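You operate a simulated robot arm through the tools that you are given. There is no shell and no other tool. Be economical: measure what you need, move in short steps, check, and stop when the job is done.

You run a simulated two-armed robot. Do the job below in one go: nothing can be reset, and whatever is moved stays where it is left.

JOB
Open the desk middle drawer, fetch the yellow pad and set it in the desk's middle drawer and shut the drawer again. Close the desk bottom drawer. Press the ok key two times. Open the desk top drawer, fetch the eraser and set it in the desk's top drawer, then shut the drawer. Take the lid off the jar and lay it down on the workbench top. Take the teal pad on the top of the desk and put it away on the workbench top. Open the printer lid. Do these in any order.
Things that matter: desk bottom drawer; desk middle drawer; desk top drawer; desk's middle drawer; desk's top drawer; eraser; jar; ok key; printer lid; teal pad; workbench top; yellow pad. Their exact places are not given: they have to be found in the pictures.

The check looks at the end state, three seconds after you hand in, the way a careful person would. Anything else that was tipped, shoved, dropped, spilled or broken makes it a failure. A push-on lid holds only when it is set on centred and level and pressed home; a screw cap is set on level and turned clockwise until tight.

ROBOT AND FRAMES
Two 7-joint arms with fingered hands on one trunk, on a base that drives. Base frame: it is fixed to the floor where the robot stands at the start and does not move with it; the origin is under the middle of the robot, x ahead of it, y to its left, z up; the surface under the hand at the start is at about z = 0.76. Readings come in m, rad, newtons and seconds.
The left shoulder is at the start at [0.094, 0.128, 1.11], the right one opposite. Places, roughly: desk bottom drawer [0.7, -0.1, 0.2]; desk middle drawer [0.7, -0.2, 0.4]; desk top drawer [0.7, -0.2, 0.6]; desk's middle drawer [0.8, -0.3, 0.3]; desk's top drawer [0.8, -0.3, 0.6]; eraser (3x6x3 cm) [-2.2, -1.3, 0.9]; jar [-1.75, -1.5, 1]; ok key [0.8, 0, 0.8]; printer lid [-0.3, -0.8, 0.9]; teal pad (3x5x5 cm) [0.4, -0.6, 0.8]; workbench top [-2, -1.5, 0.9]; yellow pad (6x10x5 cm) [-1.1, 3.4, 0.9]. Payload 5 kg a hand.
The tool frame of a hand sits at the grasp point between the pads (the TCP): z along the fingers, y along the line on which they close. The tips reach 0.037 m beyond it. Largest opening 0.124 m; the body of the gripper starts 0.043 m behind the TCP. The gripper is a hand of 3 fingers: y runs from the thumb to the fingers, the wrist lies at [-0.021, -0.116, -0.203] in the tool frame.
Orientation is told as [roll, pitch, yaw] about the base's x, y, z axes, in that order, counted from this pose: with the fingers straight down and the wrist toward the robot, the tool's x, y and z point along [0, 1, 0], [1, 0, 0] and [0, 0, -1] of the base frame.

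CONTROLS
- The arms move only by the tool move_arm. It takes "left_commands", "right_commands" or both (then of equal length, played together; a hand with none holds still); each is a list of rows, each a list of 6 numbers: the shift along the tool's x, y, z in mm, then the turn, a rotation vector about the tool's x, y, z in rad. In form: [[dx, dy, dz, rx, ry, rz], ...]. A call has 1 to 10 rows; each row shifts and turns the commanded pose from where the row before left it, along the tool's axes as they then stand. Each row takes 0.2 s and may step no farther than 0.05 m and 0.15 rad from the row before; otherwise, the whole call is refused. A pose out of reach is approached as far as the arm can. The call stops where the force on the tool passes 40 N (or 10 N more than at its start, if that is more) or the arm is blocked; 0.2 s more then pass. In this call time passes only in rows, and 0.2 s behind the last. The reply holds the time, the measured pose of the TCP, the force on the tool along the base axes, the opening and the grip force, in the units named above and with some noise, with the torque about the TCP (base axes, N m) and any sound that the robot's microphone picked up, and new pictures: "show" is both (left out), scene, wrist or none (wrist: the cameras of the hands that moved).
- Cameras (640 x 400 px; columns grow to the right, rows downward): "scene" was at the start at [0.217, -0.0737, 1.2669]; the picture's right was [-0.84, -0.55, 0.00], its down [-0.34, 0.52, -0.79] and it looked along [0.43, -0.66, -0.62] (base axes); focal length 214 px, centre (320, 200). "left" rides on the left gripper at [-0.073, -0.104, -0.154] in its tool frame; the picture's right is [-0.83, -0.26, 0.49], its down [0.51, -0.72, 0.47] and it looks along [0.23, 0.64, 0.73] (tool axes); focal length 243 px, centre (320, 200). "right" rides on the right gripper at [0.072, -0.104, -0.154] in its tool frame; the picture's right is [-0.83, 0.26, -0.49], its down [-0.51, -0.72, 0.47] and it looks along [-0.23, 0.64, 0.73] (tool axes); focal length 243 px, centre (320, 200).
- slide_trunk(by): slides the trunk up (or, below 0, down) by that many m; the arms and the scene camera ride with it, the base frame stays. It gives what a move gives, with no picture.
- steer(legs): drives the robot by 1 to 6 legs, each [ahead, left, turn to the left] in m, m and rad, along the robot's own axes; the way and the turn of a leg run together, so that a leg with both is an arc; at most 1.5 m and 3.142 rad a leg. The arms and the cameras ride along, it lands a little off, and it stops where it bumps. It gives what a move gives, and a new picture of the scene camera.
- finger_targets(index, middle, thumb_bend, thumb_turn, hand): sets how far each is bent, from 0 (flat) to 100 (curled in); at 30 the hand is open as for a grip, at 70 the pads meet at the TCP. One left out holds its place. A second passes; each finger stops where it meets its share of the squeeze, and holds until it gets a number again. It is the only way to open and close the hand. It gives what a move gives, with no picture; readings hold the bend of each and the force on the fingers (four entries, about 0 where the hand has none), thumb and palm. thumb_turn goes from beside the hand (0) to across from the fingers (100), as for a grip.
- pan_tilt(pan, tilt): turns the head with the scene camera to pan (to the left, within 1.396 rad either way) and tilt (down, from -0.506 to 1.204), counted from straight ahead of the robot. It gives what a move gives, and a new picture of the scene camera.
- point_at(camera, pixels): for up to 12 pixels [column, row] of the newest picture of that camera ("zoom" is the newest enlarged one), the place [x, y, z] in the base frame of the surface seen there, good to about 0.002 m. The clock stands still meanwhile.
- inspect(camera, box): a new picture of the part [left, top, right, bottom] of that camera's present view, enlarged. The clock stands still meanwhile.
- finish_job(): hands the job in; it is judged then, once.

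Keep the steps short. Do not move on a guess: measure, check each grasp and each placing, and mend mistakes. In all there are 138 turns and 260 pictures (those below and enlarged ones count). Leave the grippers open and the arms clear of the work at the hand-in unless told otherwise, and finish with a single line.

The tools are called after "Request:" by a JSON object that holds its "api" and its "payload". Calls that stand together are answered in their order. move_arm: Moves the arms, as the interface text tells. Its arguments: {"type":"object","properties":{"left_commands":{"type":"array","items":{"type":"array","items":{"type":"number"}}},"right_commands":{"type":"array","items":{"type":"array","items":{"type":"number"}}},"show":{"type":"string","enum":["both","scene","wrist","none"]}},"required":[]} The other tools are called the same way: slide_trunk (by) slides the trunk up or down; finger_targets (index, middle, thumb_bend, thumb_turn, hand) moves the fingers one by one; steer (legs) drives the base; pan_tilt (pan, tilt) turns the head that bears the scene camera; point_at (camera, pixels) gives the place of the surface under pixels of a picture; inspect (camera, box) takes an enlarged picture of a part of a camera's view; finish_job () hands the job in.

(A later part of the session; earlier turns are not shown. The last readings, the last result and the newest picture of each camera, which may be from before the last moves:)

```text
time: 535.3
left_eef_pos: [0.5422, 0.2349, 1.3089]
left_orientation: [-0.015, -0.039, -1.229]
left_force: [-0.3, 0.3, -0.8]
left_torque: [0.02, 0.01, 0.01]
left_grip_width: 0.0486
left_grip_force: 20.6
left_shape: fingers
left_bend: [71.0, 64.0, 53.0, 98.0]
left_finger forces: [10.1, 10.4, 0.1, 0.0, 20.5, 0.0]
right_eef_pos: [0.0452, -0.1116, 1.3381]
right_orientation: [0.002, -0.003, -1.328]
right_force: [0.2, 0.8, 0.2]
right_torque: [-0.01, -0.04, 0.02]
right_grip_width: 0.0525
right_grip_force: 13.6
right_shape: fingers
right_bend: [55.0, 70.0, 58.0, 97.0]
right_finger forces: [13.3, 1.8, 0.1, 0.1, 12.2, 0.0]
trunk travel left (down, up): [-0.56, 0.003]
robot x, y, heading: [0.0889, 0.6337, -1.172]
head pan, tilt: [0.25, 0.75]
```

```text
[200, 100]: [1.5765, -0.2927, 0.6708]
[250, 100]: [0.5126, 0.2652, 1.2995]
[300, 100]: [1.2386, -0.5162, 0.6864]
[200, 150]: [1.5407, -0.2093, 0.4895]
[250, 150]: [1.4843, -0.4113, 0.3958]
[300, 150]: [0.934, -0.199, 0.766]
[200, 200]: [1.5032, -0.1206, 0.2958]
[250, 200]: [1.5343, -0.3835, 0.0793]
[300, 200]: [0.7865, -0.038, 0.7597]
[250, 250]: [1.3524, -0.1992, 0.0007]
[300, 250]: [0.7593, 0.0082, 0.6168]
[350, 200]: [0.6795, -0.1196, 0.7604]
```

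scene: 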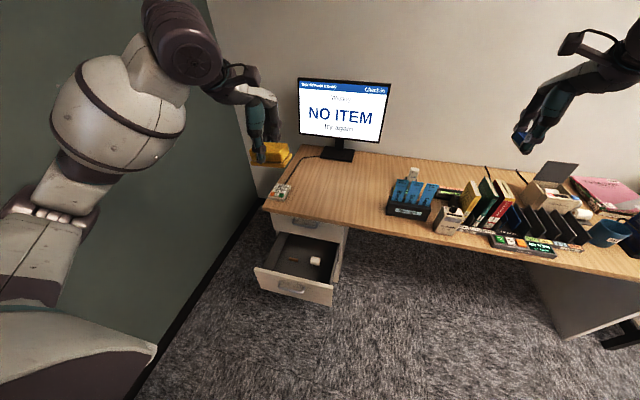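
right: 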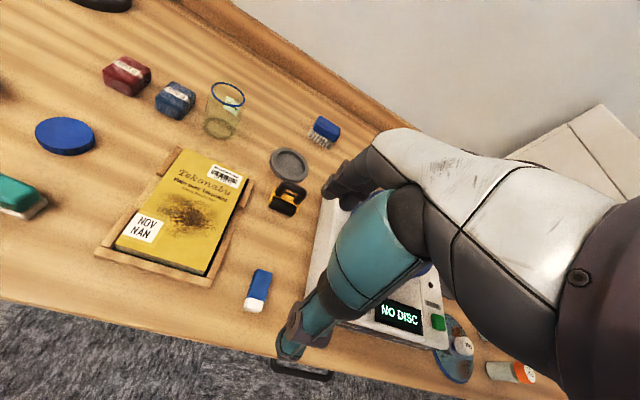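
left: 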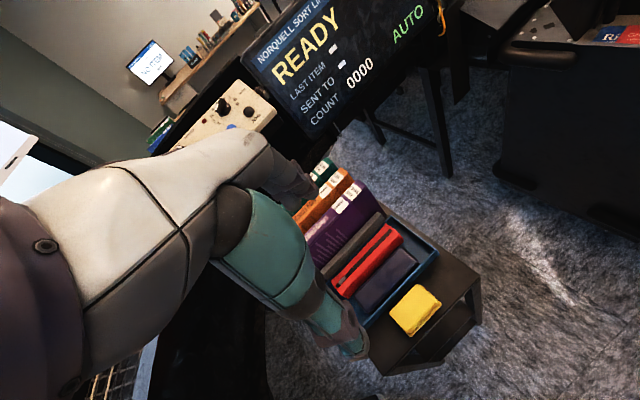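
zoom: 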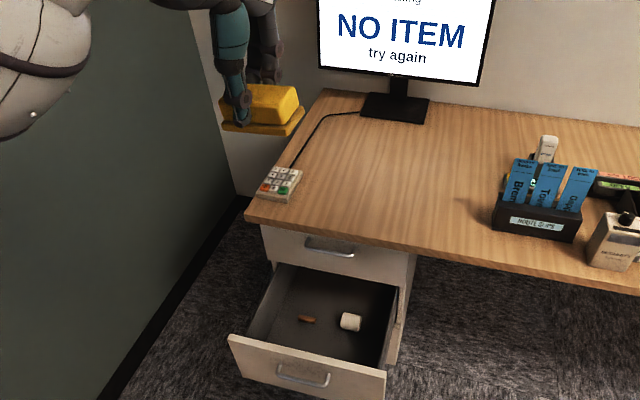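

Both objects arrived safely and the middle drawer is open. Lower the trunk, bring the pad over the drawer (slightly left of its middle, clear of the roll) and lower it inside.

Request:
{"api": "move_arm", "payload": {"left_commands": [[17, 37, 0, 0.039, 0.015, -0.08], [17, 37, 0, 0, 0, 0], [17, 37, 0, 0, 0, 0], [18, 37, 0, 0, 0, 0]], "show": "none"}}

Request:
{"api": "slide_trunk", "payload": {"by": -0.4}}

Request:
{"api": "slide_trunk", "payload": {"by": -0.16}}

Request:
{"api": "move_arm", "payload": {"left_commands": [[0, 0, 45, 0, 0, 0], [0, 0, 45, 0, 0, 0], [0, 0, 45, 0, 0, 0], [0, 0, 45, 0, 0, 0], [0, 0, 20, 0, 0, 0]], "show": "both"}}

Request:
{"api": "inspect", "payload": {"camera": "scene", "box": [180, 100, 400, 280]}}

Request:
{"api": "point_at", "payload": {"camera": "zoom", "pixels": [[200, 270], [250, 290], [300, 300], [350, 310], [350, 250], [330, 270], [280, 250], [300, 130], [330, 135], [280, 125], [320, 200], [380, 230]]}}

```text
time: 536.3
left_eef_pos: [0.6645, 0.1228, 1.3101]
left_orientation: [-0.002, 0.004, -1.15]
left_force: [0.0, -0.5, -1.2]
left_torque: [0.03, 0.01, -0.02]
left_grip_width: 0.0487
left_grip_force: 20.9
left_shape: fingers
left_bend: [71.0, 64.0, 53.0, 98.0]
left_finger forces: [10.1, 10.6, 0.0, 0.0, 20.7, 0.0]
right_eef_pos: [0.0444, -0.1125, 1.3373]
right_orientation: [0.002, -0.001, -1.325]
right_force: [-0.2, -0.4, -0.9]
right_torque: [0.04, -0.01, -0.01]
right_grip_width: 0.0523
right_grip_force: 13.8
right_shape: fingers
right_bend: [55.0, 70.0, 58.0, 97.0]
right_finger forces: [13.4, 1.7, 0.0, 0.0, 12.1, 0.0]
trunk travel left (down, up): [-0.56, 0.003]
robot x, y, heading: [0.0907, 0.6384, -1.173]
head pan, tilt: [0.25, 0.75]
```

```text
time: 540.1
left_eef_pos: [0.663, 0.1263, 0.9104]
left_orientation: [-0.002, 0.001, -1.151]
left_force: [-0.2, 0.1, -0.4]
left_torque: [-0.01, 0.03, -0.01]
left_grip_width: 0.0485
left_grip_force: 20.6
left_shape: fingers
left_bend: [71.0, 64.0, 53.0, 98.0]
left_finger forces: [10.1, 10.5, 0.0, 0.1, 20.7, 0.0]
right_eef_pos: [0.0453, -0.112, 0.9385]
right_orientation: [0.002, -0.005, -1.324]
right_force: [0.7, -0.7, 0.3]
right_torque: [-0.02, -0.01, 0.01]
right_grip_width: 0.0522
right_grip_force: 13.1
right_shape: fingers
right_bend: [55.0, 70.0, 58.0, 97.0]
right_finger forces: [13.0, 1.6, 0.0, 0.0, 12.4, 0.0]
trunk travel left (down, up): [-0.16, 0.403]
robot x, y, heading: [0.0888, 0.6355, -1.174]
head pan, tilt: [0.25, 0.75]
```

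```text
time: 541.9
left_eef_pos: [0.6647, 0.1251, 0.7497]
left_orientation: [-0.001, 0.003, -1.151]
left_force: [0.4, -0.1, -0.8]
left_torque: [-0.02, -0.02, 0.01]
left_grip_width: 0.0488
left_grip_force: 21.2
left_shape: fingers
left_bend: [71.0, 64.0, 53.0, 98.0]
left_finger forces: [10.3, 10.5, 0.1, 0.1, 20.6, 0.1]
right_eef_pos: [0.0448, -0.1106, 0.7782]
right_orientation: [0.001, -0.004, -1.327]
right_force: [-0.1, -0.6, -0.4]
right_torque: [0.0, 0.04, 0.01]
right_grip_width: 0.0525
right_grip_force: 13.6
right_shape: fingers
right_bend: [55.0, 70.0, 58.0, 97.0]
right_finger forces: [13.0, 1.5, 0.1, 0.0, 12.2, 0.0]
trunk travel left (down, up): [0.0, 0.563]
robot x, y, heading: [0.0892, 0.6365, -1.174]
head pan, tilt: [0.25, 0.75]
```

```text
time: 543.1
left_eef_pos: [0.6654, 0.126, 0.5507]
left_orientation: [-0.002, 0.003, -1.15]
left_force: [0.3, -0.9, -1.2]
left_torque: [-0.01, 0.02, -0.03]
left_grip_width: 0.0485
left_grip_force: 20.4
left_shape: fingers
left_bend: [71.0, 64.0, 53.0, 98.0]
left_finger forces: [10.1, 10.3, 0.0, 0.0, 20.5, 0.0]
right_eef_pos: [0.044, -0.1119, 0.7787]
right_orientation: [0.001, -0.004, -1.327]
right_force: [0.5, 0.2, -0.6]
right_torque: [0.01, -0.03, 0.0]
right_grip_width: 0.0523
right_grip_force: 13.4
right_shape: fingers
right_bend: [55.0, 70.0, 58.0, 97.0]
right_finger forces: [13.0, 1.5, 0.1, 0.0, 12.3, 0.0]
trunk travel left (down, up): [0.0, 0.563]
robot x, y, heading: [0.0883, 0.6377, -1.175]
head pan, tilt: [0.25, 0.75]
```

scene: 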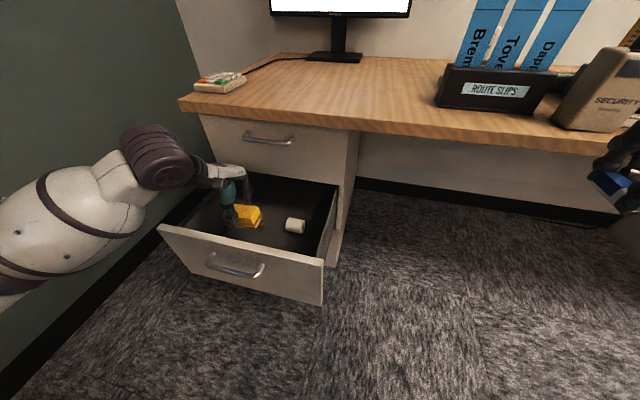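
left: 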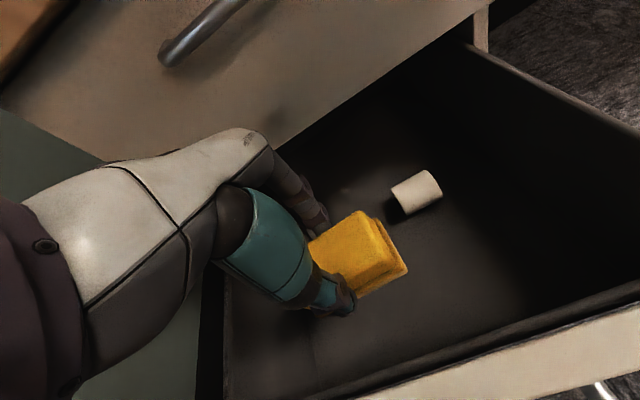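

```text
2.22 times, centred on (290, 190) of scene
```

zoom: 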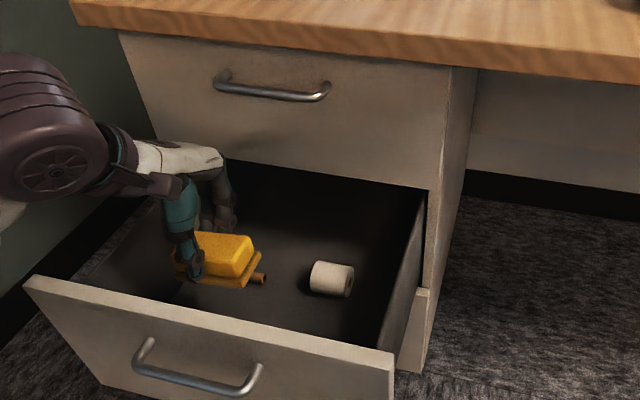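

```text
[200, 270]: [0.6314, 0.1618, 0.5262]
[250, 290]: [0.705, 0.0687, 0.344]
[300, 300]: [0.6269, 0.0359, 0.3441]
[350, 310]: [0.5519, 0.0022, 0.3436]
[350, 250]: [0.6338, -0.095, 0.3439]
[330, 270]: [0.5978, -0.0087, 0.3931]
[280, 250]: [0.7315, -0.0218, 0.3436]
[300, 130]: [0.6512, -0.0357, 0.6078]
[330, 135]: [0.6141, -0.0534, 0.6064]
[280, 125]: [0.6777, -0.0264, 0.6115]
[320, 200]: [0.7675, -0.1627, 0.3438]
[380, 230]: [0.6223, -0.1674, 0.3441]
```

Pad is right above the drawer floor (0.344). Lower it, release, lift out, back off and shape the left hand into a pushing beak before the drawer front.

Request:
{"api": "move_arm", "payload": {"left_commands": [[0, 0, 45, 0, 0, 0], [0, 0, 45, 0, 0, 0], [0, 0, 40, 0, 0, 0], [0, 0, 6, 0, 0, 0], [0, 0, 4, 0, 0, 0], [0, 0, 3, 0, 0, 0]], "show": "none"}}

Request:
{"api": "finger_targets", "payload": {"hand": "left", "index": 42, "middle": 42, "thumb_bend": 38}}

Request:
{"api": "move_arm", "payload": {"left_commands": [[0, 0, -30, 0, 0, 0], [0, 0, -45, 0, 0, 0], [0, 0, -45, 0, 0, 0], [0, 0, -45, 0, 0, 0], [0, 0, -45, 0, 0, 0], [0, 0, -30, 0, 0, 0]], "show": "scene"}}

Request:
{"api": "inspect", "payload": {"camera": "left", "box": [0, 0, 640, 400]}}

Request:
{"api": "steer", "payload": {"legs": [[-0.2, 0, 0]]}}

Request:
{"api": "finger_targets", "payload": {"hand": "left", "index": 70, "middle": 70, "thumb_bend": 70}}

Request:
{"api": "move_arm", "payload": {"left_commands": [[-40, -10, 0, 0, 0, 0], [0, -45, 0, 0, 0, 0], [0, 0, 40, 0, 0, 0], [0, 0, 40, -0.1, 0, 0], [0, 0, 0, -0.15, 0, 0], [0, 0, 0, -0.15, 0, 0], [0, 0, 0, -0.15, 0, 0], [0, 0, 0, -0.15, 0, 0], [0, 0, 0, -0.15, 0, 0], [0, 0, 0, -0.15, 0, 0]], "show": "scene"}}

Request:
{"api": "point_at", "payload": {"camera": "scene", "pixels": [[230, 215], [200, 205], [300, 240], [260, 225], [270, 130], [260, 240], [280, 200], [250, 200]]}}

```text
time: 544.5
left_eef_pos: [0.6645, 0.1268, 0.407]
left_orientation: [0.0, 0.0, -1.149]
left_force: [0.1, 0.4, -1.7]
left_torque: [-0.03, 0.01, 0.0]
left_grip_width: 0.0484
left_grip_force: 21.0
left_shape: fingers
left_bend: [71.0, 64.0, 53.0, 98.0]
left_finger forces: [10.0, 10.5, 0.1, 0.0, 20.7, 0.0]
right_eef_pos: [0.0452, -0.1101, 0.7778]
right_orientation: [0.001, -0.003, -1.324]
right_force: [-0.7, -0.2, 0.1]
right_torque: [-0.01, -0.03, -0.02]
right_grip_width: 0.0525
right_grip_force: 13.0
right_shape: fingers
right_bend: [55.0, 70.0, 58.0, 97.0]
right_finger forces: [13.2, 1.5, 0.1, 0.0, 12.4, 0.0]
trunk travel left (down, up): [0.0, 0.563]
robot x, y, heading: [0.0891, 0.6353, -1.17]
head pan, tilt: [0.25, 0.75]
```

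```text
time: 545.5
left_eef_pos: [0.6639, 0.1281, 0.4071]
left_orientation: [-0.003, 0.002, -1.149]
left_force: [1.0, -0.3, -0.5]
left_torque: [0.0, -0.02, 0.0]
left_grip_width: 0.0984
left_grip_force: 0.1
left_shape: fingers
left_bend: [42.0, 42.0, 38.0, 97.0]
left_finger forces: [0.0, 0.0, 0.1, 0.1, 0.0, 0.0]
right_eef_pos: [0.0452, -0.1117, 0.7788]
right_orientation: [0.003, -0.002, -1.324]
right_force: [0.3, -0.3, -0.5]
right_torque: [0.0, 0.02, 0.0]
right_grip_width: 0.0525
right_grip_force: 13.3
right_shape: fingers
right_bend: [55.0, 70.0, 58.0, 97.0]
right_finger forces: [13.1, 1.5, 0.0, 0.1, 12.3, 0.0]
trunk travel left (down, up): [0.0, 0.563]
robot x, y, heading: [0.0826, 0.6346, -1.178]
head pan, tilt: [0.25, 0.75]
```

```text
time: 546.9
left_eef_pos: [0.6635, 0.1265, 0.6483]
left_orientation: [-0.002, 0.003, -1.149]
left_force: [-0.3, -0.8, 0.3]
left_torque: [-0.01, 0.0, -0.02]
left_grip_width: 0.0983
left_grip_force: 0.1
left_shape: fingers
left_bend: [42.0, 42.0, 38.0, 97.0]
left_finger forces: [0.0, 0.0, 0.0, 0.0, 0.1, 0.0]
right_eef_pos: [0.0445, -0.1108, 0.7789]
right_orientation: [0.0, -0.003, -1.325]
right_force: [1.0, -0.2, -0.2]
right_torque: [-0.01, -0.01, -0.02]
right_grip_width: 0.0527
right_grip_force: 13.7
right_shape: fingers
right_bend: [55.0, 70.0, 58.0, 97.0]
right_finger forces: [13.2, 1.5, 0.1, 0.0, 12.4, 0.0]
trunk travel left (down, up): [0.0, 0.563]
robot x, y, heading: [0.0844, 0.6387, -1.172]
head pan, tilt: [0.25, 0.75]
```

scene: 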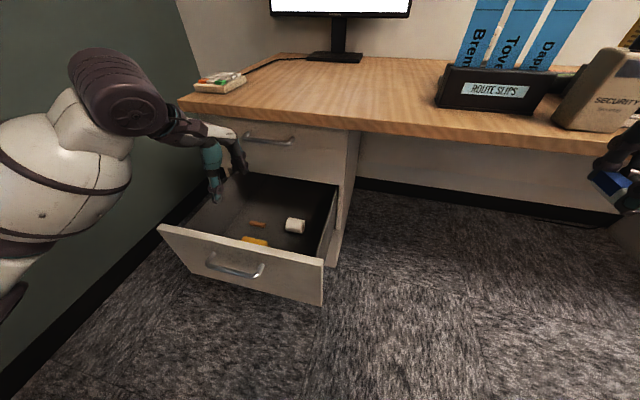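

```text
1.00 times, centred on (320, 200) of left (not enlarged: the box is as wide or as high as the picture)
```

zoom: 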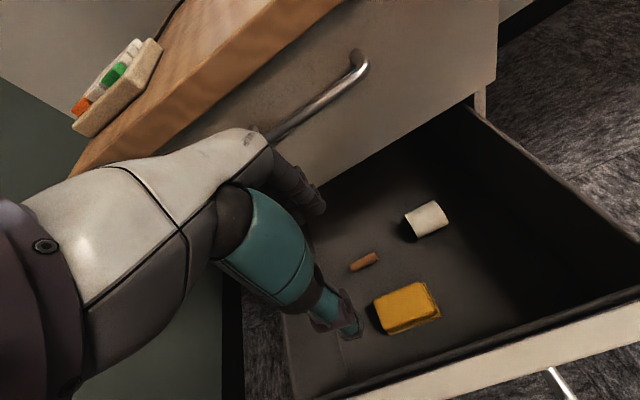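

```text
time: 548.5
left_eef_pos: [0.5846, 0.3102, 0.6483]
left_orientation: [-0.002, 0.002, -1.153]
left_force: [-0.5, 0.1, 0.5]
left_torque: [-0.02, -0.02, -0.04]
left_grip_width: 0.0983
left_grip_force: 0.0
left_shape: fingers
left_bend: [42.0, 42.0, 38.0, 97.0]
left_finger forces: [0.0, 0.0, 0.0, 0.0, 0.1, 0.0]
right_eef_pos: [-0.0333, 0.073, 0.7799]
right_orientation: [0.003, -0.003, -1.326]
right_force: [-0.2, 0.2, 0.3]
right_torque: [0.02, -0.02, -0.02]
right_grip_width: 0.0523
right_grip_force: 13.6
right_shape: fingers
right_bend: [55.0, 70.0, 58.0, 97.0]
right_finger forces: [13.1, 1.5, 0.0, 0.0, 12.2, 0.0]
trunk travel left (down, up): [0.0, 0.563]
robot x, y, heading: [0.0099, 0.82, -1.174]
head pan, tilt: [0.25, 0.75]
```

scene: 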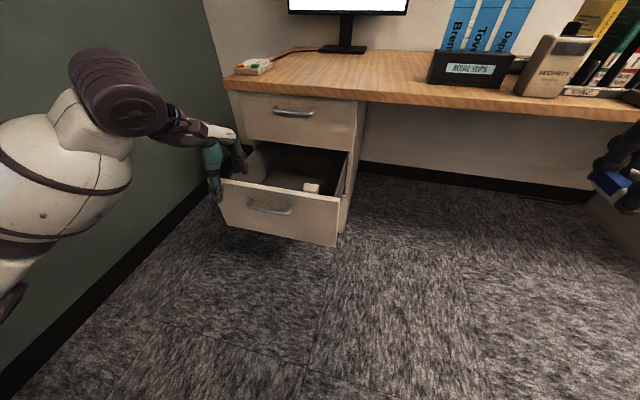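

```text
time: 549.5
left_eef_pos: [0.5853, 0.3115, 0.6477]
left_orientation: [0.0, 0.001, -1.152]
left_force: [0.2, 0.0, -0.8]
left_torque: [-0.05, 0.0, 0.0]
left_grip_width: 0.0073
left_grip_force: 0.1
left_shape: fingers
left_bend: [70.0, 70.0, 70.0, 100.0]
left_finger forces: [0.0, 0.1, 0.1, 0.0, 0.0, 0.0]
right_eef_pos: [-0.0319, 0.0737, 0.7784]
right_orientation: [0.002, -0.003, -1.325]
right_force: [-0.7, 1.5, -1.2]
right_torque: [0.01, 0.03, 0.01]
right_grip_width: 0.0524
right_grip_force: 13.4
right_shape: fingers
right_bend: [55.0, 70.0, 58.0, 97.0]
right_finger forces: [13.0, 1.4, 0.1, 0.0, 12.2, 0.1]
trunk travel left (down, up): [0.0, 0.563]
robot x, y, heading: [0.0146, 0.8189, -1.172]
head pan, tilt: [0.25, 0.75]
```

```text
time: 551.7
left_eef_pos: [0.5548, 0.3106, 0.5556]
left_orientation: [0.001, -0.999, -1.15]
left_force: [-0.2, 0.3, 0.7]
left_torque: [-0.01, 0.05, 0.01]
left_grip_width: 0.0069
left_grip_force: 0.1
left_shape: fingers
left_bend: [70.0, 70.0, 70.0, 100.0]
left_finger forces: [0.0, 0.1, 0.1, 0.0, 0.0, 0.0]
left hand out of reach, approached as far as the arm can: row 4, 5, 6, 7
right_eef_pos: [-0.0339, 0.0733, 0.7781]
right_orientation: [0.0, -0.004, -1.326]
right_force: [-0.5, 0.4, -0.4]
right_torque: [0.0, 0.01, -0.03]
right_grip_width: 0.0523
right_grip_force: 13.2
right_shape: fingers
right_bend: [55.0, 70.0, 58.0, 97.0]
right_finger forces: [13.1, 1.5, 0.1, 0.0, 12.3, 0.0]
trunk travel left (down, up): [0.0, 0.563]
robot x, y, heading: [0.0127, 0.8214, -1.169]
head pan, tilt: [0.25, 0.75]
```

scene: 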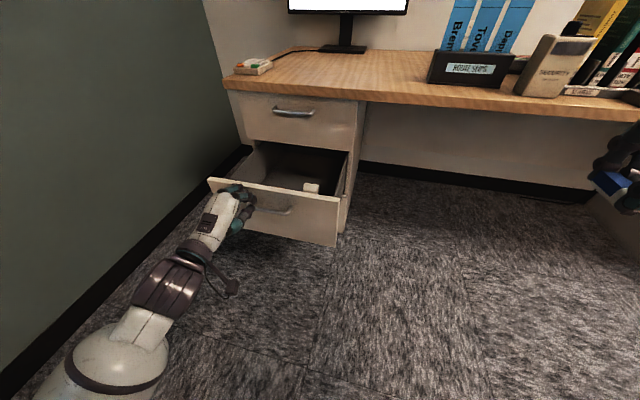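

```text
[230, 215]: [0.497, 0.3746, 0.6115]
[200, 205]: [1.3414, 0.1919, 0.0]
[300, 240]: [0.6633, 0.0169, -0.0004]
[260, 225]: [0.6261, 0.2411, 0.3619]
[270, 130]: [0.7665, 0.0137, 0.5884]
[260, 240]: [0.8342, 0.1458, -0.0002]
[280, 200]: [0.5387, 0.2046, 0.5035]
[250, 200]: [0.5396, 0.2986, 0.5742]
```

The pad lies flat in the middle drawer. Push the drawer shut, then back off, centre, tilt nearly level and open the hand in front of the top handle.

Request:
{"api": "move_arm", "payload": {"left_commands": [[0, -21, 13.5, 0, 0, 0], [0, 22, 33.6, 0, 0, 0], [0, 22, 33.6, 0, 0, 0], [0, 22, 33.6, 0, 0, 0], [0, 22, 33.6, 0, 0, 0], [0, 22, 33.6, 0, 0, 0], [0, 22, 33.6, 0, 0, 0], [0, 22, 33.6, 0, 0, 0], [0, 22, 33.6, 0, 0, 0], [0, 16, 25, 0, 0, 0]], "show": "scene"}}

Request:
{"api": "move_arm", "payload": {"left_commands": [[0, -22, -33.6, 0, 0, 0], [-19, -22, -33.6, 0, 0, 0], [-19, -22, -33.6, 0, 0, 0], [0, 0, 0, -0.117, 0, 0], [0, 0, 0, -0.117, 0, 0], [0, 0, 0, -0.117, 0, 0], [0, 48.8, -11, 0, 0, 0], [0, 48.8, -11, 0, 0, 0], [0, 40, -9, 0, 0, 0]], "show": "none"}}

Request:
{"api": "finger_targets", "payload": {"hand": "left", "index": 52, "middle": 52, "thumb_bend": 42}}

Request:
{"api": "inspect", "payload": {"camera": "left", "box": [0, 0, 640, 400]}}

Request:
{"api": "inspect", "payload": {"camera": "scene", "box": [200, 80, 380, 260]}}

Request:
{"api": "point_at", "payload": {"camera": "zoom", "pixels": [[255, 105], [300, 108], [330, 112], [345, 113], [260, 110], [280, 112], [300, 113], [320, 115]]}}

```text
time: 553.9
left_eef_pos: [0.6905, 0.0107, 0.5346]
left_orientation: [-0.005, -1.006, -1.145]
left_force: [-18.5, 30.1, 1.7]
left_torque: [0.16, 0.14, -0.06]
left_grip_width: 0.0015
left_grip_force: 19.9
left_shape: fingers
left_bend: [71.0, 72.0, 67.0, 100.0]
left_finger forces: [21.3, 18.1, 0.0, 0.1, 0.0, 0.0]
right_eef_pos: [-0.0315, 0.0752, 0.7797]
right_orientation: [0.002, -0.004, -1.325]
right_force: [-0.4, -0.4, -0.4]
right_torque: [0.03, 0.01, 0.02]
right_grip_width: 0.0523
right_grip_force: 13.9
right_shape: fingers
right_bend: [55.0, 70.0, 58.0, 97.0]
right_finger forces: [13.1, 1.6, 0.0, 0.0, 12.4, 0.0]
trunk travel left (down, up): [0.0, 0.563]
robot x, y, heading: [0.0082, 0.8221, -1.17]
head pan, tilt: [0.25, 0.75]
stopped in row 10 (left hand): the force on the tool passed its limit at 61 N (the readings are from after the stop); the commanded pose is now the measured one
```

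scene: 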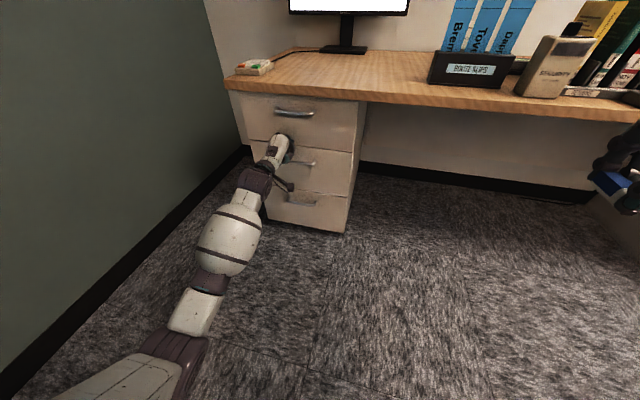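

```text
time: 555.9
left_eef_pos: [0.6077, 0.1048, 0.6728]
left_orientation: [-0.009, -1.352, -1.142]
left_force: [0.0, 0.0, -0.2]
left_torque: [0.0, 0.04, -0.02]
left_grip_width: 0.0068
left_grip_force: 0.0
left_shape: fingers
left_bend: [70.0, 70.0, 70.0, 100.0]
left_finger forces: [0.1, 0.0, 0.0, 0.0, 0.1, 0.0]
right_eef_pos: [-0.0324, 0.0726, 0.7799]
right_orientation: [0.003, -0.003, -1.325]
right_force: [1.1, -0.1, -0.4]
right_torque: [0.01, 0.01, 0.03]
right_grip_width: 0.0526
right_grip_force: 13.7
right_shape: fingers
right_bend: [55.0, 70.0, 58.0, 97.0]
right_finger forces: [13.2, 1.5, 0.0, 0.0, 12.4, 0.1]
trunk travel left (down, up): [0.0, 0.563]
robot x, y, heading: [0.012, 0.8199, -1.178]
head pan, tilt: [0.25, 0.75]
```

```text
time: 556.9
left_eef_pos: [0.608, 0.1055, 0.673]
left_orientation: [-0.008, -1.354, -1.141]
left_force: [-0.1, -0.4, -0.4]
left_torque: [0.02, 0.01, 0.01]
left_grip_width: 0.0763
left_grip_force: 0.1
left_shape: fingers
left_bend: [52.0, 52.0, 42.0, 97.0]
left_finger forces: [0.0, 0.0, 0.0, 0.0, 0.1, 0.0]
right_eef_pos: [-0.032, 0.0737, 0.7787]
right_orientation: [0.001, -0.003, -1.325]
right_force: [-0.1, 0.2, 0.0]
right_torque: [-0.02, 0.0, 0.01]
right_grip_width: 0.0525
right_grip_force: 13.4
right_shape: fingers
right_bend: [55.0, 70.0, 58.0, 97.0]
right_finger forces: [13.0, 1.3, 0.0, 0.0, 12.5, 0.1]
trunk travel left (down, up): [0.0, 0.563]
robot x, y, heading: [0.0055, 0.8201, -1.173]
head pan, tilt: [0.25, 0.75]
```

```text
1.00 times, centred on (320, 200) of left (not enlarged: the box is as wide or as high as the picture)
```

zoom: 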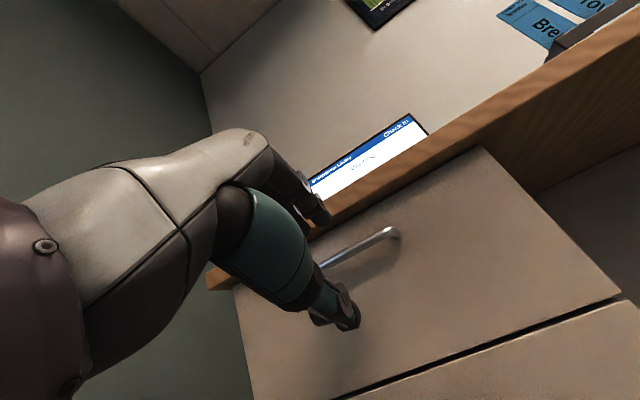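

```text
2.22 times, centred on (290, 170) of scene
```

zoom: 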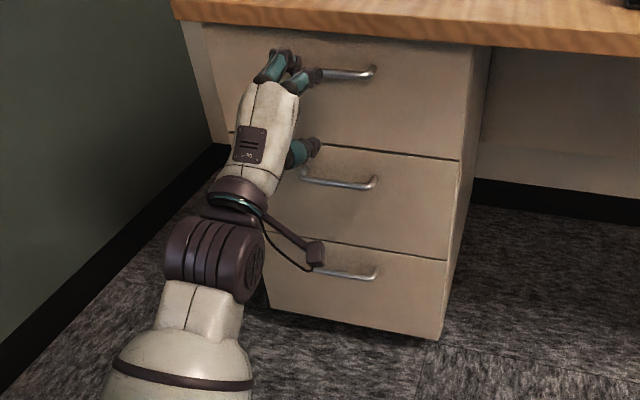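

```text
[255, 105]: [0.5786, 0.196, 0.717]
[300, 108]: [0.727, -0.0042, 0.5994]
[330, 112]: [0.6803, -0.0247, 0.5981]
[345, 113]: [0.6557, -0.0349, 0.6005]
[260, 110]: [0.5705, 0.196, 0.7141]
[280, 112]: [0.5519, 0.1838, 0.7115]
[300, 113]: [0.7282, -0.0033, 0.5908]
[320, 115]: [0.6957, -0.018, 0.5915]
```

Middle drawer is shut and the hand is level with the top handle, centred. Advance 93 mm, pinch the bar, pull with the base 0.25 m, open, and back off.

Request:
{"api": "move_arm", "payload": {"left_commands": [[0, 9.5, 39, 0, 0, 0], [0, 8, 34, 0, 0, 0], [0, 4, 17.5, 0, 0, 0]], "show": "none"}}

Request:
{"api": "finger_targets", "payload": {"hand": "left", "index": 75, "middle": 75, "thumb_bend": 72}}

Request:
{"api": "inspect", "payload": {"camera": "left", "box": [180, 120, 460, 400]}}

Request:
{"api": "steer", "payload": {"legs": [[-0.25, 0, 0]]}}

Request:
{"api": "finger_targets", "payload": {"hand": "left", "index": 50, "middle": 50, "thumb_bend": 40}}

Request:
{"api": "steer", "payload": {"legs": [[-0.12, 0, 0]]}}

Request:
{"api": "point_at", "payload": {"camera": "scene", "pixels": [[300, 120], [320, 125], [300, 110], [280, 120], [330, 135], [290, 140], [310, 150], [270, 110], [340, 115], [320, 105], [300, 100], [340, 150]]}}

```text
time: 557.6
left_eef_pos: [0.6446, 0.0199, 0.6743]
left_orientation: [-0.008, -1.353, -1.143]
left_force: [-1.9, 4.9, -6.2]
left_torque: [-0.22, 0.04, 0.11]
left_grip_width: 0.0765
left_grip_force: 4.4
left_shape: fingers
left_bend: [52.0, 55.0, 42.0, 97.0]
left_finger forces: [0.1, 8.4, 0.0, 0.0, 0.1, 0.0]
right_eef_pos: [-0.0326, 0.0726, 0.7788]
right_orientation: [0.002, -0.001, -1.327]
right_force: [-0.7, 0.4, -0.7]
right_torque: [0.02, -0.03, 0.02]
right_grip_width: 0.0524
right_grip_force: 13.5
right_shape: fingers
right_bend: [55.0, 70.0, 58.0, 97.0]
right_finger forces: [13.1, 1.5, 0.0, 0.0, 12.5, 0.1]
trunk travel left (down, up): [0.0, 0.563]
robot x, y, heading: [0.0117, 0.823, -1.174]
head pan, tilt: [0.25, 0.75]
```

```text
time: 558.6
left_eef_pos: [0.6445, 0.0198, 0.6753]
left_orientation: [-0.008, -1.354, -1.141]
left_force: [-1.4, 1.0, 1.0]
left_torque: [0.04, 0.0, -0.1]
left_grip_width: 0.0009
left_grip_force: 0.1
left_shape: fingers
left_bend: [74.0, 75.0, 71.0, 100.0]
left_finger forces: [0.0, 1.5, 0.0, 0.0, 0.0, 0.0]
right_eef_pos: [-0.0328, 0.0735, 0.7786]
right_orientation: [0.002, -0.003, -1.324]
right_force: [-0.2, -0.5, -0.5]
right_torque: [0.03, 0.04, 0.03]
right_grip_width: 0.0524
right_grip_force: 13.6
right_shape: fingers
right_bend: [55.0, 70.0, 58.0, 97.0]
right_finger forces: [13.1, 1.5, 0.1, 0.1, 12.4, 0.2]
trunk travel left (down, up): [0.0, 0.563]
robot x, y, heading: [0.0087, 0.8181, -1.173]
head pan, tilt: [0.25, 0.75]
```

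```text
1.43 times, centred on (320, 260) of left
```

zoom: 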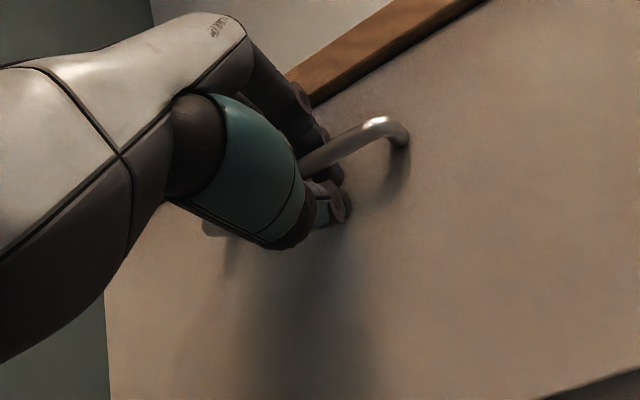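

```text
time: 560.5
left_eef_pos: [0.5548, 0.2513, 0.6752]
left_orientation: [-0.008, -1.356, -1.134]
left_force: [1.7, -2.2, 0.4]
left_torque: [0.02, 0.0, -0.02]
left_grip_width: 0.0012
left_grip_force: 0.7
left_shape: fingers
left_bend: [74.0, 75.0, 70.0, 100.0]
left_finger forces: [0.0, 2.3, 0.0, 0.0, 0.0, 0.1]
right_eef_pos: [-0.1253, 0.3001, 0.7792]
right_orientation: [0.002, -0.004, -1.318]
right_force: [0.5, 0.2, -0.4]
right_torque: [-0.01, -0.03, 0.01]
right_grip_width: 0.0524
right_grip_force: 13.7
right_shape: fingers
right_bend: [55.0, 70.0, 58.0, 97.0]
right_finger forces: [13.2, 1.4, 0.0, 0.0, 12.5, 0.0]
trunk travel left (down, up): [0.0, 0.563]
robot x, y, heading: [-0.0876, 1.0494, -1.164]
head pan, tilt: [0.25, 0.75]
```

scene: 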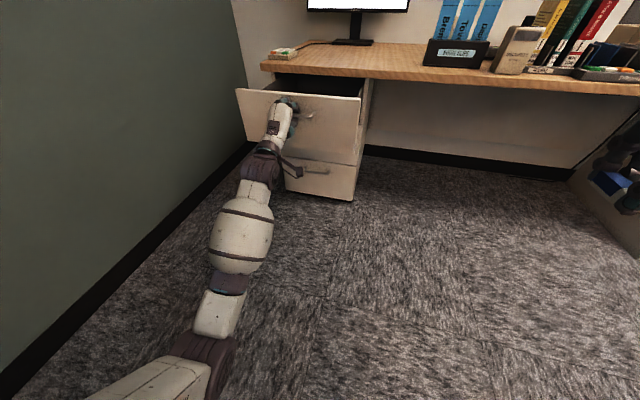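

```text
time: 561.5
left_eef_pos: [0.5539, 0.2513, 0.6746]
left_orientation: [-0.01, -1.355, -1.134]
left_force: [-0.1, 0.5, -0.3]
left_torque: [0.02, -0.01, -0.04]
left_grip_width: 0.0826
left_grip_force: 0.1
left_shape: fingers
left_bend: [50.0, 50.0, 40.0, 97.0]
left_finger forces: [0.0, 0.1, 0.0, 0.0, 0.0, 0.1]
right_eef_pos: [-0.1238, 0.2986, 0.7792]
right_orientation: [0.003, -0.003, -1.317]
right_force: [-0.6, 0.1, -0.8]
right_torque: [0.0, 0.02, -0.01]
right_grip_width: 0.0523
right_grip_force: 13.5
right_shape: fingers
right_bend: [55.0, 70.0, 58.0, 97.0]
right_finger forces: [13.1, 1.4, 0.0, 0.0, 12.4, 0.0]
trunk travel left (down, up): [0.0, 0.563]
robot x, y, heading: [-0.0862, 1.0453, -1.168]
head pan, tilt: [0.25, 0.75]
```

```text
time: 562.3
left_eef_pos: [0.5419, 0.2531, 0.6742]
left_orientation: [-0.007, -1.354, -1.143]
left_force: [0.2, -0.6, -0.4]
left_torque: [0.0, -0.01, -0.02]
left_grip_width: 0.0825
left_grip_force: 0.0
left_shape: fingers
left_bend: [50.0, 50.0, 40.0, 97.0]
left_finger forces: [0.1, 0.0, 0.0, 0.1, 0.0, 0.1]
right_eef_pos: [-0.1344, 0.3061, 0.7789]
right_orientation: [0.001, -0.004, -1.324]
right_force: [0.1, -0.2, -0.6]
right_torque: [-0.01, -0.02, 0.02]
right_grip_width: 0.0523
right_grip_force: 13.4
right_shape: fingers
right_bend: [55.0, 70.0, 58.0, 97.0]
right_finger forces: [13.2, 1.4, 0.1, 0.0, 12.3, 0.0]
trunk travel left (down, up): [0.0, 0.563]
robot x, y, heading: [-0.0937, 1.0549, -1.178]
head pan, tilt: [0.25, 0.75]
stopped in leg 1: the robot was blocked; the commanded pose is now the measured one
```

scene: 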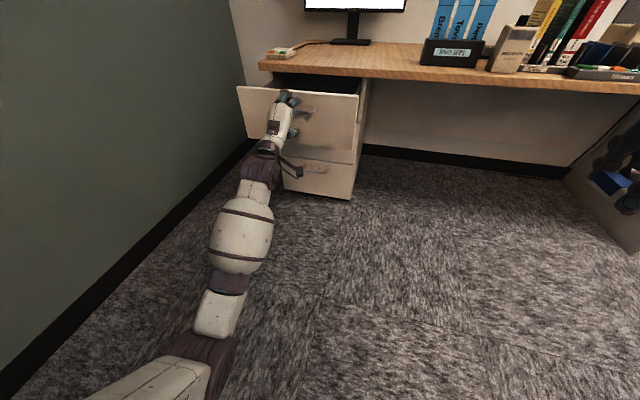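

```text
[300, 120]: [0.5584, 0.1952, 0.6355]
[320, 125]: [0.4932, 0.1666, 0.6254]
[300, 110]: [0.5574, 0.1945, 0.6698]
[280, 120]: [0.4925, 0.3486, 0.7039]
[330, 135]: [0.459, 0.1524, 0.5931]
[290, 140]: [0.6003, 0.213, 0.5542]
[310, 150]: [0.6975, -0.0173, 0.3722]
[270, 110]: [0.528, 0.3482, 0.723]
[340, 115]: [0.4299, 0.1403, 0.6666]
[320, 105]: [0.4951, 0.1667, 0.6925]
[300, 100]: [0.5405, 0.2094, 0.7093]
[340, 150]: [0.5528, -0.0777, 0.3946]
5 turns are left
```

Top drawer is open 0.25 m (front at n≈0.25, rim z≈0.725). Raise the eraser, withdraw and lift the left hand, turn the robot left and drive so the right hand comes over the drawer; then look.

Request:
{"api": "move_arm", "payload": {"left_commands": [[0, -9.9, -43.9, 0, 0, 0], [0, -9.9, -43.9, 0, 0, 0], [0, -9.9, -43.9, 0, 0, 0], [0, -9.9, -43.9, 0, 0, 0], [0, -9.9, -43.9, 0, 0, 0], [0, -9.9, -43.9, 0, 0, 0], [0, 44, -10, 0, 0, 0], [0, 44, -10, 0, 0, 0], [0, 44, -10, 0, 0, 0]], "right_commands": [[0, 0, -35, 0, 0, 0], [0, 0, -35, 0, 0, 0], [0, 0, 0, 0, 0, 0], [0, 0, 0, 0, 0, 0], [0, 0, 0, 0, 0, 0], [0, 0, 0, 0, 0, 0], [0, 0, 0, 0, 0, 0], [0, 0, 0, 0, 0, 0], [0, 0, 0, 0, 0, 0]], "show": "none"}}

Request:
{"api": "steer", "payload": {"legs": [[0, 0, 0.55], [0.348, -0.1255, 0]]}}

Request:
{"api": "move_arm", "payload": {"right_commands": [[20, 31, 0, 0, 0, 0], [19, 31, 0, 0, 0, 0], [19, 30, 0, 0, 0, 0]], "show": "wrist"}}

Request:
{"api": "pan_tilt", "payload": {"pan": -0.2, "tilt": 0.8}}

Request:
{"api": "point_at", "payload": {"camera": "right", "pixels": [[200, 300], [150, 250], [250, 350], [200, 200], [100, 300], [250, 250], [150, 350], [300, 380], [220, 150], [60, 200]]}}

```text
time: 564.3
left_eef_pos: [0.4452, 0.4863, 0.8043]
left_orientation: [-0.007, -1.353, -1.144]
left_force: [0.8, 0.4, 0.7]
left_torque: [0.02, 0.0, 0.0]
left_grip_width: 0.0832
left_grip_force: 0.2
left_shape: fingers
left_bend: [50.0, 50.0, 40.0, 97.0]
left_finger forces: [0.0, 0.0, 0.0, 0.0, 0.0, 0.0]
left hand out of reach, approached as far as the arm can: row 8, 9
right_eef_pos: [-0.1348, 0.3073, 0.8475]
right_orientation: [0.001, -0.003, -1.325]
right_force: [0.5, 0.1, -0.7]
right_torque: [0.03, 0.01, 0.01]
right_grip_width: 0.0525
right_grip_force: 13.2
right_shape: fingers
right_bend: [55.0, 70.0, 58.0, 97.0]
right_finger forces: [13.1, 1.2, 0.1, 0.0, 12.3, 0.1]
trunk travel left (down, up): [0.0, 0.563]
robot x, y, heading: [-0.0926, 1.0523, -1.17]
head pan, tilt: [0.25, 0.75]
```

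```text
time: 568.2
left_eef_pos: [0.8788, 0.5543, 0.8032]
left_orientation: [-0.007, -1.354, -0.582]
left_force: [0.7, -0.9, 0.1]
left_torque: [-0.04, -0.02, -0.01]
left_grip_width: 0.083
left_grip_force: 0.1
left_shape: fingers
left_bend: [50.0, 50.0, 40.0, 97.0]
left_finger forces: [0.1, 0.1, 0.0, 0.0, 0.0, 0.0]
right_eef_pos: [0.4831, 0.0948, 0.8472]
right_orientation: [0.003, -0.003, -0.764]
right_force: [-0.3, -1.5, -0.3]
right_torque: [0.03, 0.03, 0.05]
right_grip_width: 0.0526
right_grip_force: 13.6
right_shape: fingers
right_bend: [55.0, 70.0, 58.0, 97.0]
right_finger forces: [13.1, 1.6, 0.0, 0.1, 12.3, 0.1]
trunk travel left (down, up): [0.0, 0.563]
robot x, y, heading: [0.1198, 0.7473, -0.608]
head pan, tilt: [0.25, 0.75]
```

scene: 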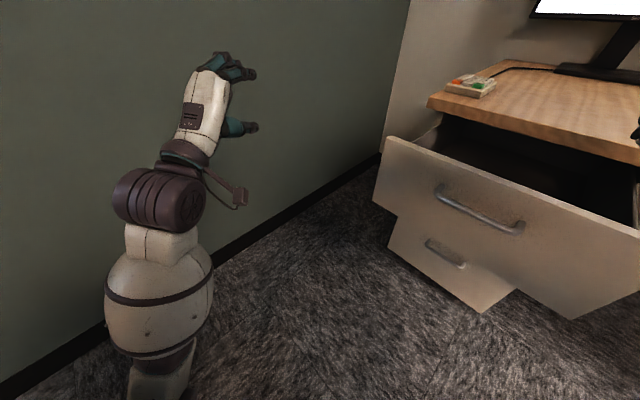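

```text
time: 569.0
left_eef_pos: [0.8798, 0.5538, 0.8018]
left_orientation: [-0.01, -1.354, -0.579]
left_force: [0.7, 0.2, -0.3]
left_torque: [0.0, -0.02, -0.04]
left_grip_width: 0.0828
left_grip_force: 0.1
left_shape: fingers
left_bend: [50.0, 50.0, 40.0, 97.0]
left_finger forces: [0.1, 0.1, 0.1, 0.1, 0.1, 0.1]
right_eef_pos: [0.5923, 0.073, 0.8483]
right_orientation: [0.001, -0.002, -0.765]
right_force: [0.5, 0.3, 0.5]
right_torque: [-0.02, 0.02, -0.01]
right_grip_width: 0.0526
right_grip_force: 14.1
right_shape: fingers
right_bend: [55.0, 70.0, 58.0, 97.0]
right_finger forces: [13.1, 1.5, 0.0, 0.1, 12.3, 0.0]
trunk travel left (down, up): [0.0, 0.563]
robot x, y, heading: [0.1229, 0.7486, -0.609]
head pan, tilt: [0.25, 0.75]
```

right: 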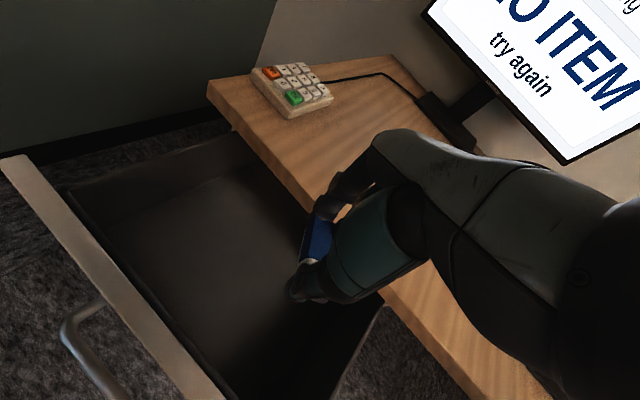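

```text
time: 569.9
left_eef_pos: [0.8796, 0.5548, 0.8048]
left_orientation: [-0.007, -1.354, -0.58]
left_force: [-1.0, 0.0, -0.1]
left_torque: [0.03, -0.02, -0.03]
left_grip_width: 0.0832
left_grip_force: 0.2
left_shape: fingers
left_bend: [50.0, 50.0, 40.0, 97.0]
left_finger forces: [0.0, 0.0, 0.0, 0.0, 0.0, 0.1]
right_eef_pos: [0.5905, 0.0711, 0.8489]
right_orientation: [0.001, -0.005, -0.764]
right_force: [0.1, 0.3, -0.6]
right_torque: [0.01, -0.01, 0.02]
right_grip_width: 0.0521
right_grip_force: 13.0
right_shape: fingers
right_bend: [55.0, 70.0, 58.0, 97.0]
right_finger forces: [13.1, 1.5, 0.0, 0.0, 12.3, 0.0]
trunk travel left (down, up): [0.0, 0.563]
robot x, y, heading: [0.1199, 0.7445, -0.614]
head pan, tilt: [-0.201, 0.799]
```

scene: 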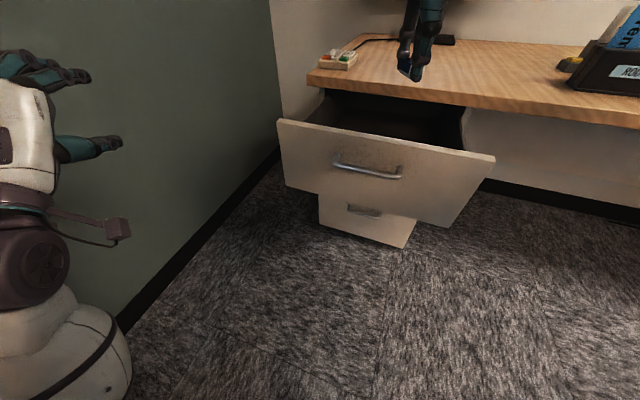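

```text
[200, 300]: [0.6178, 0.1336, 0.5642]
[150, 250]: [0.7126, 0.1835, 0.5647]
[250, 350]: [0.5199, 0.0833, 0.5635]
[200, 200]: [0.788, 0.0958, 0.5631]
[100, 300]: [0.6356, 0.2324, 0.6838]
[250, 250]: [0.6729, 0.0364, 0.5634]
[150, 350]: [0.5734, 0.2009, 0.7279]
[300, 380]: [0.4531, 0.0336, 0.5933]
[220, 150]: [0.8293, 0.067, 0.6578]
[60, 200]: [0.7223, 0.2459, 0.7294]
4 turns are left
```

The top drawer is empty, floor z 0.564, and the eraser is above it. Shift 15 mm outward, lower, release, lift out; then drive back facing the drawers and bring the left fist in front of the top drawer.

Request:
{"api": "move_arm", "payload": {"right_commands": [[6, -14, 40, 0, 0, 0], [0, 0, 45, 0, 0, 0], [0, 0, 45, 0, 0, 0], [0, 0, 45, 0, 0, 0], [0, 0, 45, 0, 0, 0], [0, 0, 14, 0, 0, 0], [0, 0, 3, 0, 0, 0]], "show": "none"}}

Request:
{"api": "finger_targets", "payload": {"hand": "right", "index": 42, "middle": 42, "thumb_bend": 40}}

Request:
{"api": "move_arm", "payload": {"right_commands": [[0, 0, -30, 0, 0, 0], [0, 0, -45, 0, 0, 0], [0, 0, -45, 0, 0, 0], [0, 0, -45, 0, 0, 0], [0, 0, -45, 0, 0, 0], [0, 0, -45, 0, 0, 0], [0, 0, -20, 0, 0, 0]], "show": "wrist"}}

Request:
{"api": "finger_targets", "payload": {"hand": "left", "index": 70, "middle": 70, "thumb_bend": 70}}

Request:
{"api": "steer", "payload": {"legs": [[-0.159, 0.017, 0], [0, 0, -0.54]]}}

Request:
{"api": "move_arm", "payload": {"left_commands": [[0, -45.5, 10.2, 0, 0, 0], [0, -45.5, 10.2, 0, 0, 0], [0, -45.5, 10.2, 0, 0, 0]], "show": "none"}}

Request:
{"api": "pan_tilt", "payload": {"pan": 0.25, "tilt": 0.7}}

```text
time: 571.5
left_eef_pos: [0.8784, 0.554, 0.8032]
left_orientation: [-0.008, -1.354, -0.582]
left_force: [0.2, -0.1, -0.2]
left_torque: [-0.03, 0.02, -0.01]
left_grip_width: 0.0831
left_grip_force: 0.0
left_shape: fingers
left_bend: [50.0, 50.0, 40.0, 97.0]
left_finger forces: [0.0, 0.1, 0.0, 0.0, 0.0, 0.1]
right_eef_pos: [0.5863, 0.0864, 0.6112]
right_orientation: [0.002, -0.003, -0.766]
right_force: [-0.3, 0.2, -0.7]
right_torque: [-0.01, -0.02, 0.0]
right_grip_width: 0.0523
right_grip_force: 13.4
right_shape: fingers
right_bend: [55.0, 70.0, 58.0, 97.0]
right_finger forces: [13.0, 1.4, 0.0, 0.1, 12.3, 0.1]
trunk travel left (down, up): [0.0, 0.563]
robot x, y, heading: [0.1196, 0.7497, -0.612]
head pan, tilt: [-0.201, 0.799]
```

```text
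time: 572.5
left_eef_pos: [0.8786, 0.5546, 0.8037]
left_orientation: [-0.006, -1.356, -0.58]
left_force: [-0.4, 1.2, -0.2]
left_torque: [0.01, 0.0, 0.01]
left_grip_width: 0.0829
left_grip_force: 0.0
left_shape: fingers
left_bend: [50.0, 50.0, 40.0, 97.0]
left_finger forces: [0.0, 0.0, 0.1, 0.1, 0.0, 0.0]
right_eef_pos: [0.5862, 0.0847, 0.6121]
right_orientation: [0.002, -0.003, -0.764]
right_force: [-0.3, 0.4, -0.2]
right_torque: [-0.02, -0.01, 0.04]
right_grip_width: 0.0952
right_grip_force: 0.1
right_shape: fingers
right_bend: [42.0, 42.0, 40.0, 97.0]
right_finger forces: [0.0, 0.1, 0.0, 0.0, 0.0, 0.0]
trunk travel left (down, up): [0.0, 0.563]
robot x, y, heading: [0.121, 0.7493, -0.611]
head pan, tilt: [-0.201, 0.799]
```

```text
time: 574.1
left_eef_pos: [0.878, 0.5541, 0.8039]
left_orientation: [-0.009, -1.355, -0.582]
left_force: [-0.3, 0.3, 0.8]
left_torque: [0.0, 0.0, 0.0]
left_grip_width: 0.083
left_grip_force: 0.0
left_shape: fingers
left_bend: [50.0, 50.0, 40.0, 97.0]
left_finger forces: [0.0, 0.1, 0.0, 0.1, 0.0, 0.1]
right_eef_pos: [0.5835, 0.0859, 0.8872]
right_orientation: [0.001, -0.003, -0.764]
right_force: [-0.6, -0.2, 0.8]
right_torque: [0.0, 0.0, 0.02]
right_grip_width: 0.0951
right_grip_force: 0.1
right_shape: fingers
right_bend: [42.0, 42.0, 40.0, 97.0]
right_finger forces: [0.0, 0.0, 0.0, 0.0, 0.0, 0.0]
trunk travel left (down, up): [0.0, 0.563]
robot x, y, heading: [0.1227, 0.7443, -0.612]
head pan, tilt: [-0.201, 0.799]
```

right: 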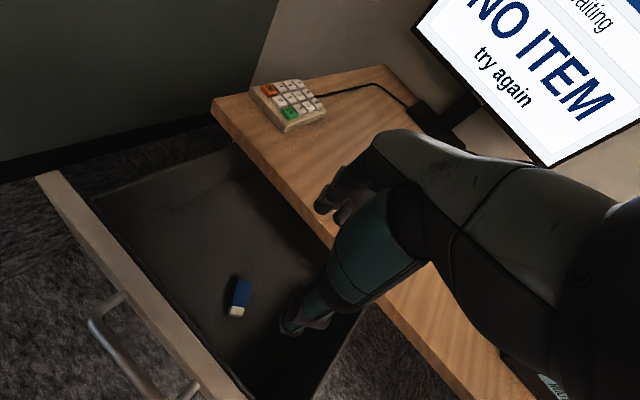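

```text
time: 575.1
left_eef_pos: [0.8783, 0.5551, 0.8038]
left_orientation: [-0.008, -1.357, -0.582]
left_force: [-0.1, 0.0, -0.2]
left_torque: [-0.04, 0.06, 0.0]
left_grip_width: 0.0075
left_grip_force: 0.1
left_shape: fingers
left_bend: [70.0, 70.0, 70.0, 100.0]
left_finger forces: [0.0, 0.0, 0.1, 0.0, 0.0, 0.0]
right_eef_pos: [0.5849, 0.0859, 0.8857]
right_orientation: [0.002, -0.004, -0.765]
right_force: [0.4, -0.2, -0.7]
right_torque: [0.01, -0.01, 0.01]
right_grip_width: 0.0953
right_grip_force: 0.0
right_shape: fingers
right_bend: [42.0, 42.0, 40.0, 97.0]
right_finger forces: [0.0, 0.0, 0.0, 0.0, 0.1, 0.0]
trunk travel left (down, up): [0.0, 0.563]
robot x, y, heading: [0.1212, 0.7468, -0.61]
head pan, tilt: [-0.201, 0.799]
```

```text
time: 578.1
left_eef_pos: [0.5491, 0.3033, 0.8037]
left_orientation: [-0.007, -1.354, -1.12]
left_force: [1.1, 0.8, -0.1]
left_torque: [0.01, -0.02, 0.02]
left_grip_width: 0.0068
left_grip_force: 0.0
left_shape: fingers
left_bend: [70.0, 70.0, 70.0, 100.0]
left_finger forces: [0.0, 0.0, 0.0, 0.0, 0.0, 0.0]
right_eef_pos: [0.0578, 0.0501, 0.8865]
right_orientation: [0.001, -0.003, -1.3]
right_force: [-0.9, -0.2, -1.5]
right_torque: [0.04, -0.04, -0.01]
right_grip_width: 0.0952
right_grip_force: 0.1
right_shape: fingers
right_bend: [42.0, 42.0, 40.0, 97.0]
right_finger forces: [0.0, 0.1, 0.0, 0.0, 0.0, 0.0]
trunk travel left (down, up): [0.0, 0.563]
robot x, y, heading: [-0.0037, 0.8566, -1.145]
head pan, tilt: [-0.201, 0.799]
```

scene: 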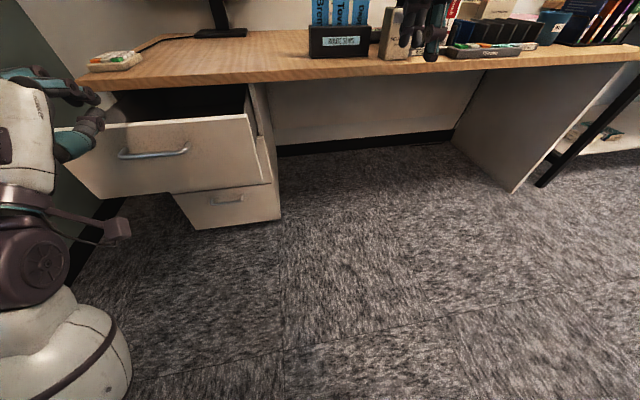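

```text
time: 578.9
left_eef_pos: [0.548, 0.3016, 0.6632]
left_orientation: [-0.009, -1.356, -1.118]
left_force: [0.0, -0.6, 0.3]
left_torque: [-0.02, -0.01, -0.05]
left_grip_width: 0.0067
left_grip_force: 0.1
left_shape: fingers
left_bend: [70.0, 70.0, 70.0, 100.0]
left_finger forces: [0.0, 0.0, 0.0, 0.0, 0.0, 0.1]
right_eef_pos: [0.0585, 0.0496, 0.8857]
right_orientation: [0.001, -0.004, -1.3]
right_force: [-0.4, -0.1, 0.0]
right_torque: [0.03, -0.01, 0.02]
right_grip_width: 0.0951
right_grip_force: 0.1
right_shape: fingers
right_bend: [42.0, 42.0, 40.0, 97.0]
right_finger forces: [0.0, 0.1, 0.0, 0.0, 0.0, 0.1]
trunk travel left (down, up): [0.0, 0.563]
robot x, y, heading: [0.0001, 0.8512, -1.145]
head pan, tilt: [-0.201, 0.799]
```

```text
time: 579.8
left_eef_pos: [0.5489, 0.3011, 0.6636]
left_orientation: [-0.007, -1.354, -1.118]
left_force: [0.1, 0.1, -0.8]
left_torque: [0.0, -0.02, -0.01]
left_grip_width: 0.0067
left_grip_force: 0.1
left_shape: fingers
left_bend: [70.0, 70.0, 70.0, 100.0]
left_finger forces: [0.0, 0.1, 0.1, 0.0, 0.0, 0.0]
right_eef_pos: [0.0567, 0.0497, 0.8862]
right_orientation: [0.002, -0.003, -1.298]
right_force: [0.1, 0.5, 0.4]
right_torque: [-0.05, 0.01, -0.02]
right_grip_width: 0.0952
right_grip_force: 0.0
right_shape: fingers
right_bend: [42.0, 42.0, 40.0, 97.0]
right_finger forces: [0.0, 0.0, 0.0, 0.0, 0.0, 0.1]
trunk travel left (down, up): [0.0, 0.563]
robot x, y, heading: [-0.0016, 0.8615, -1.153]
head pan, tilt: [0.25, 0.7]
3 turns are left
```

scene: 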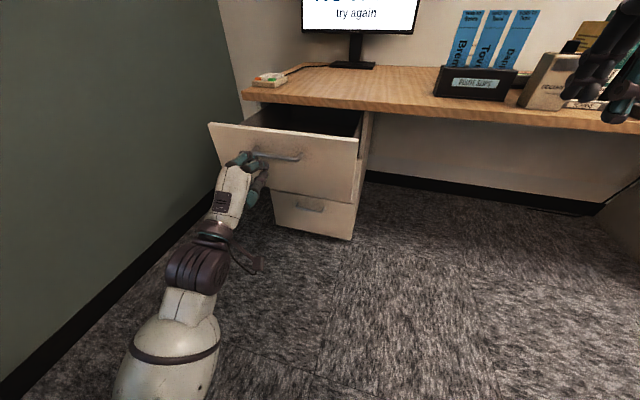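

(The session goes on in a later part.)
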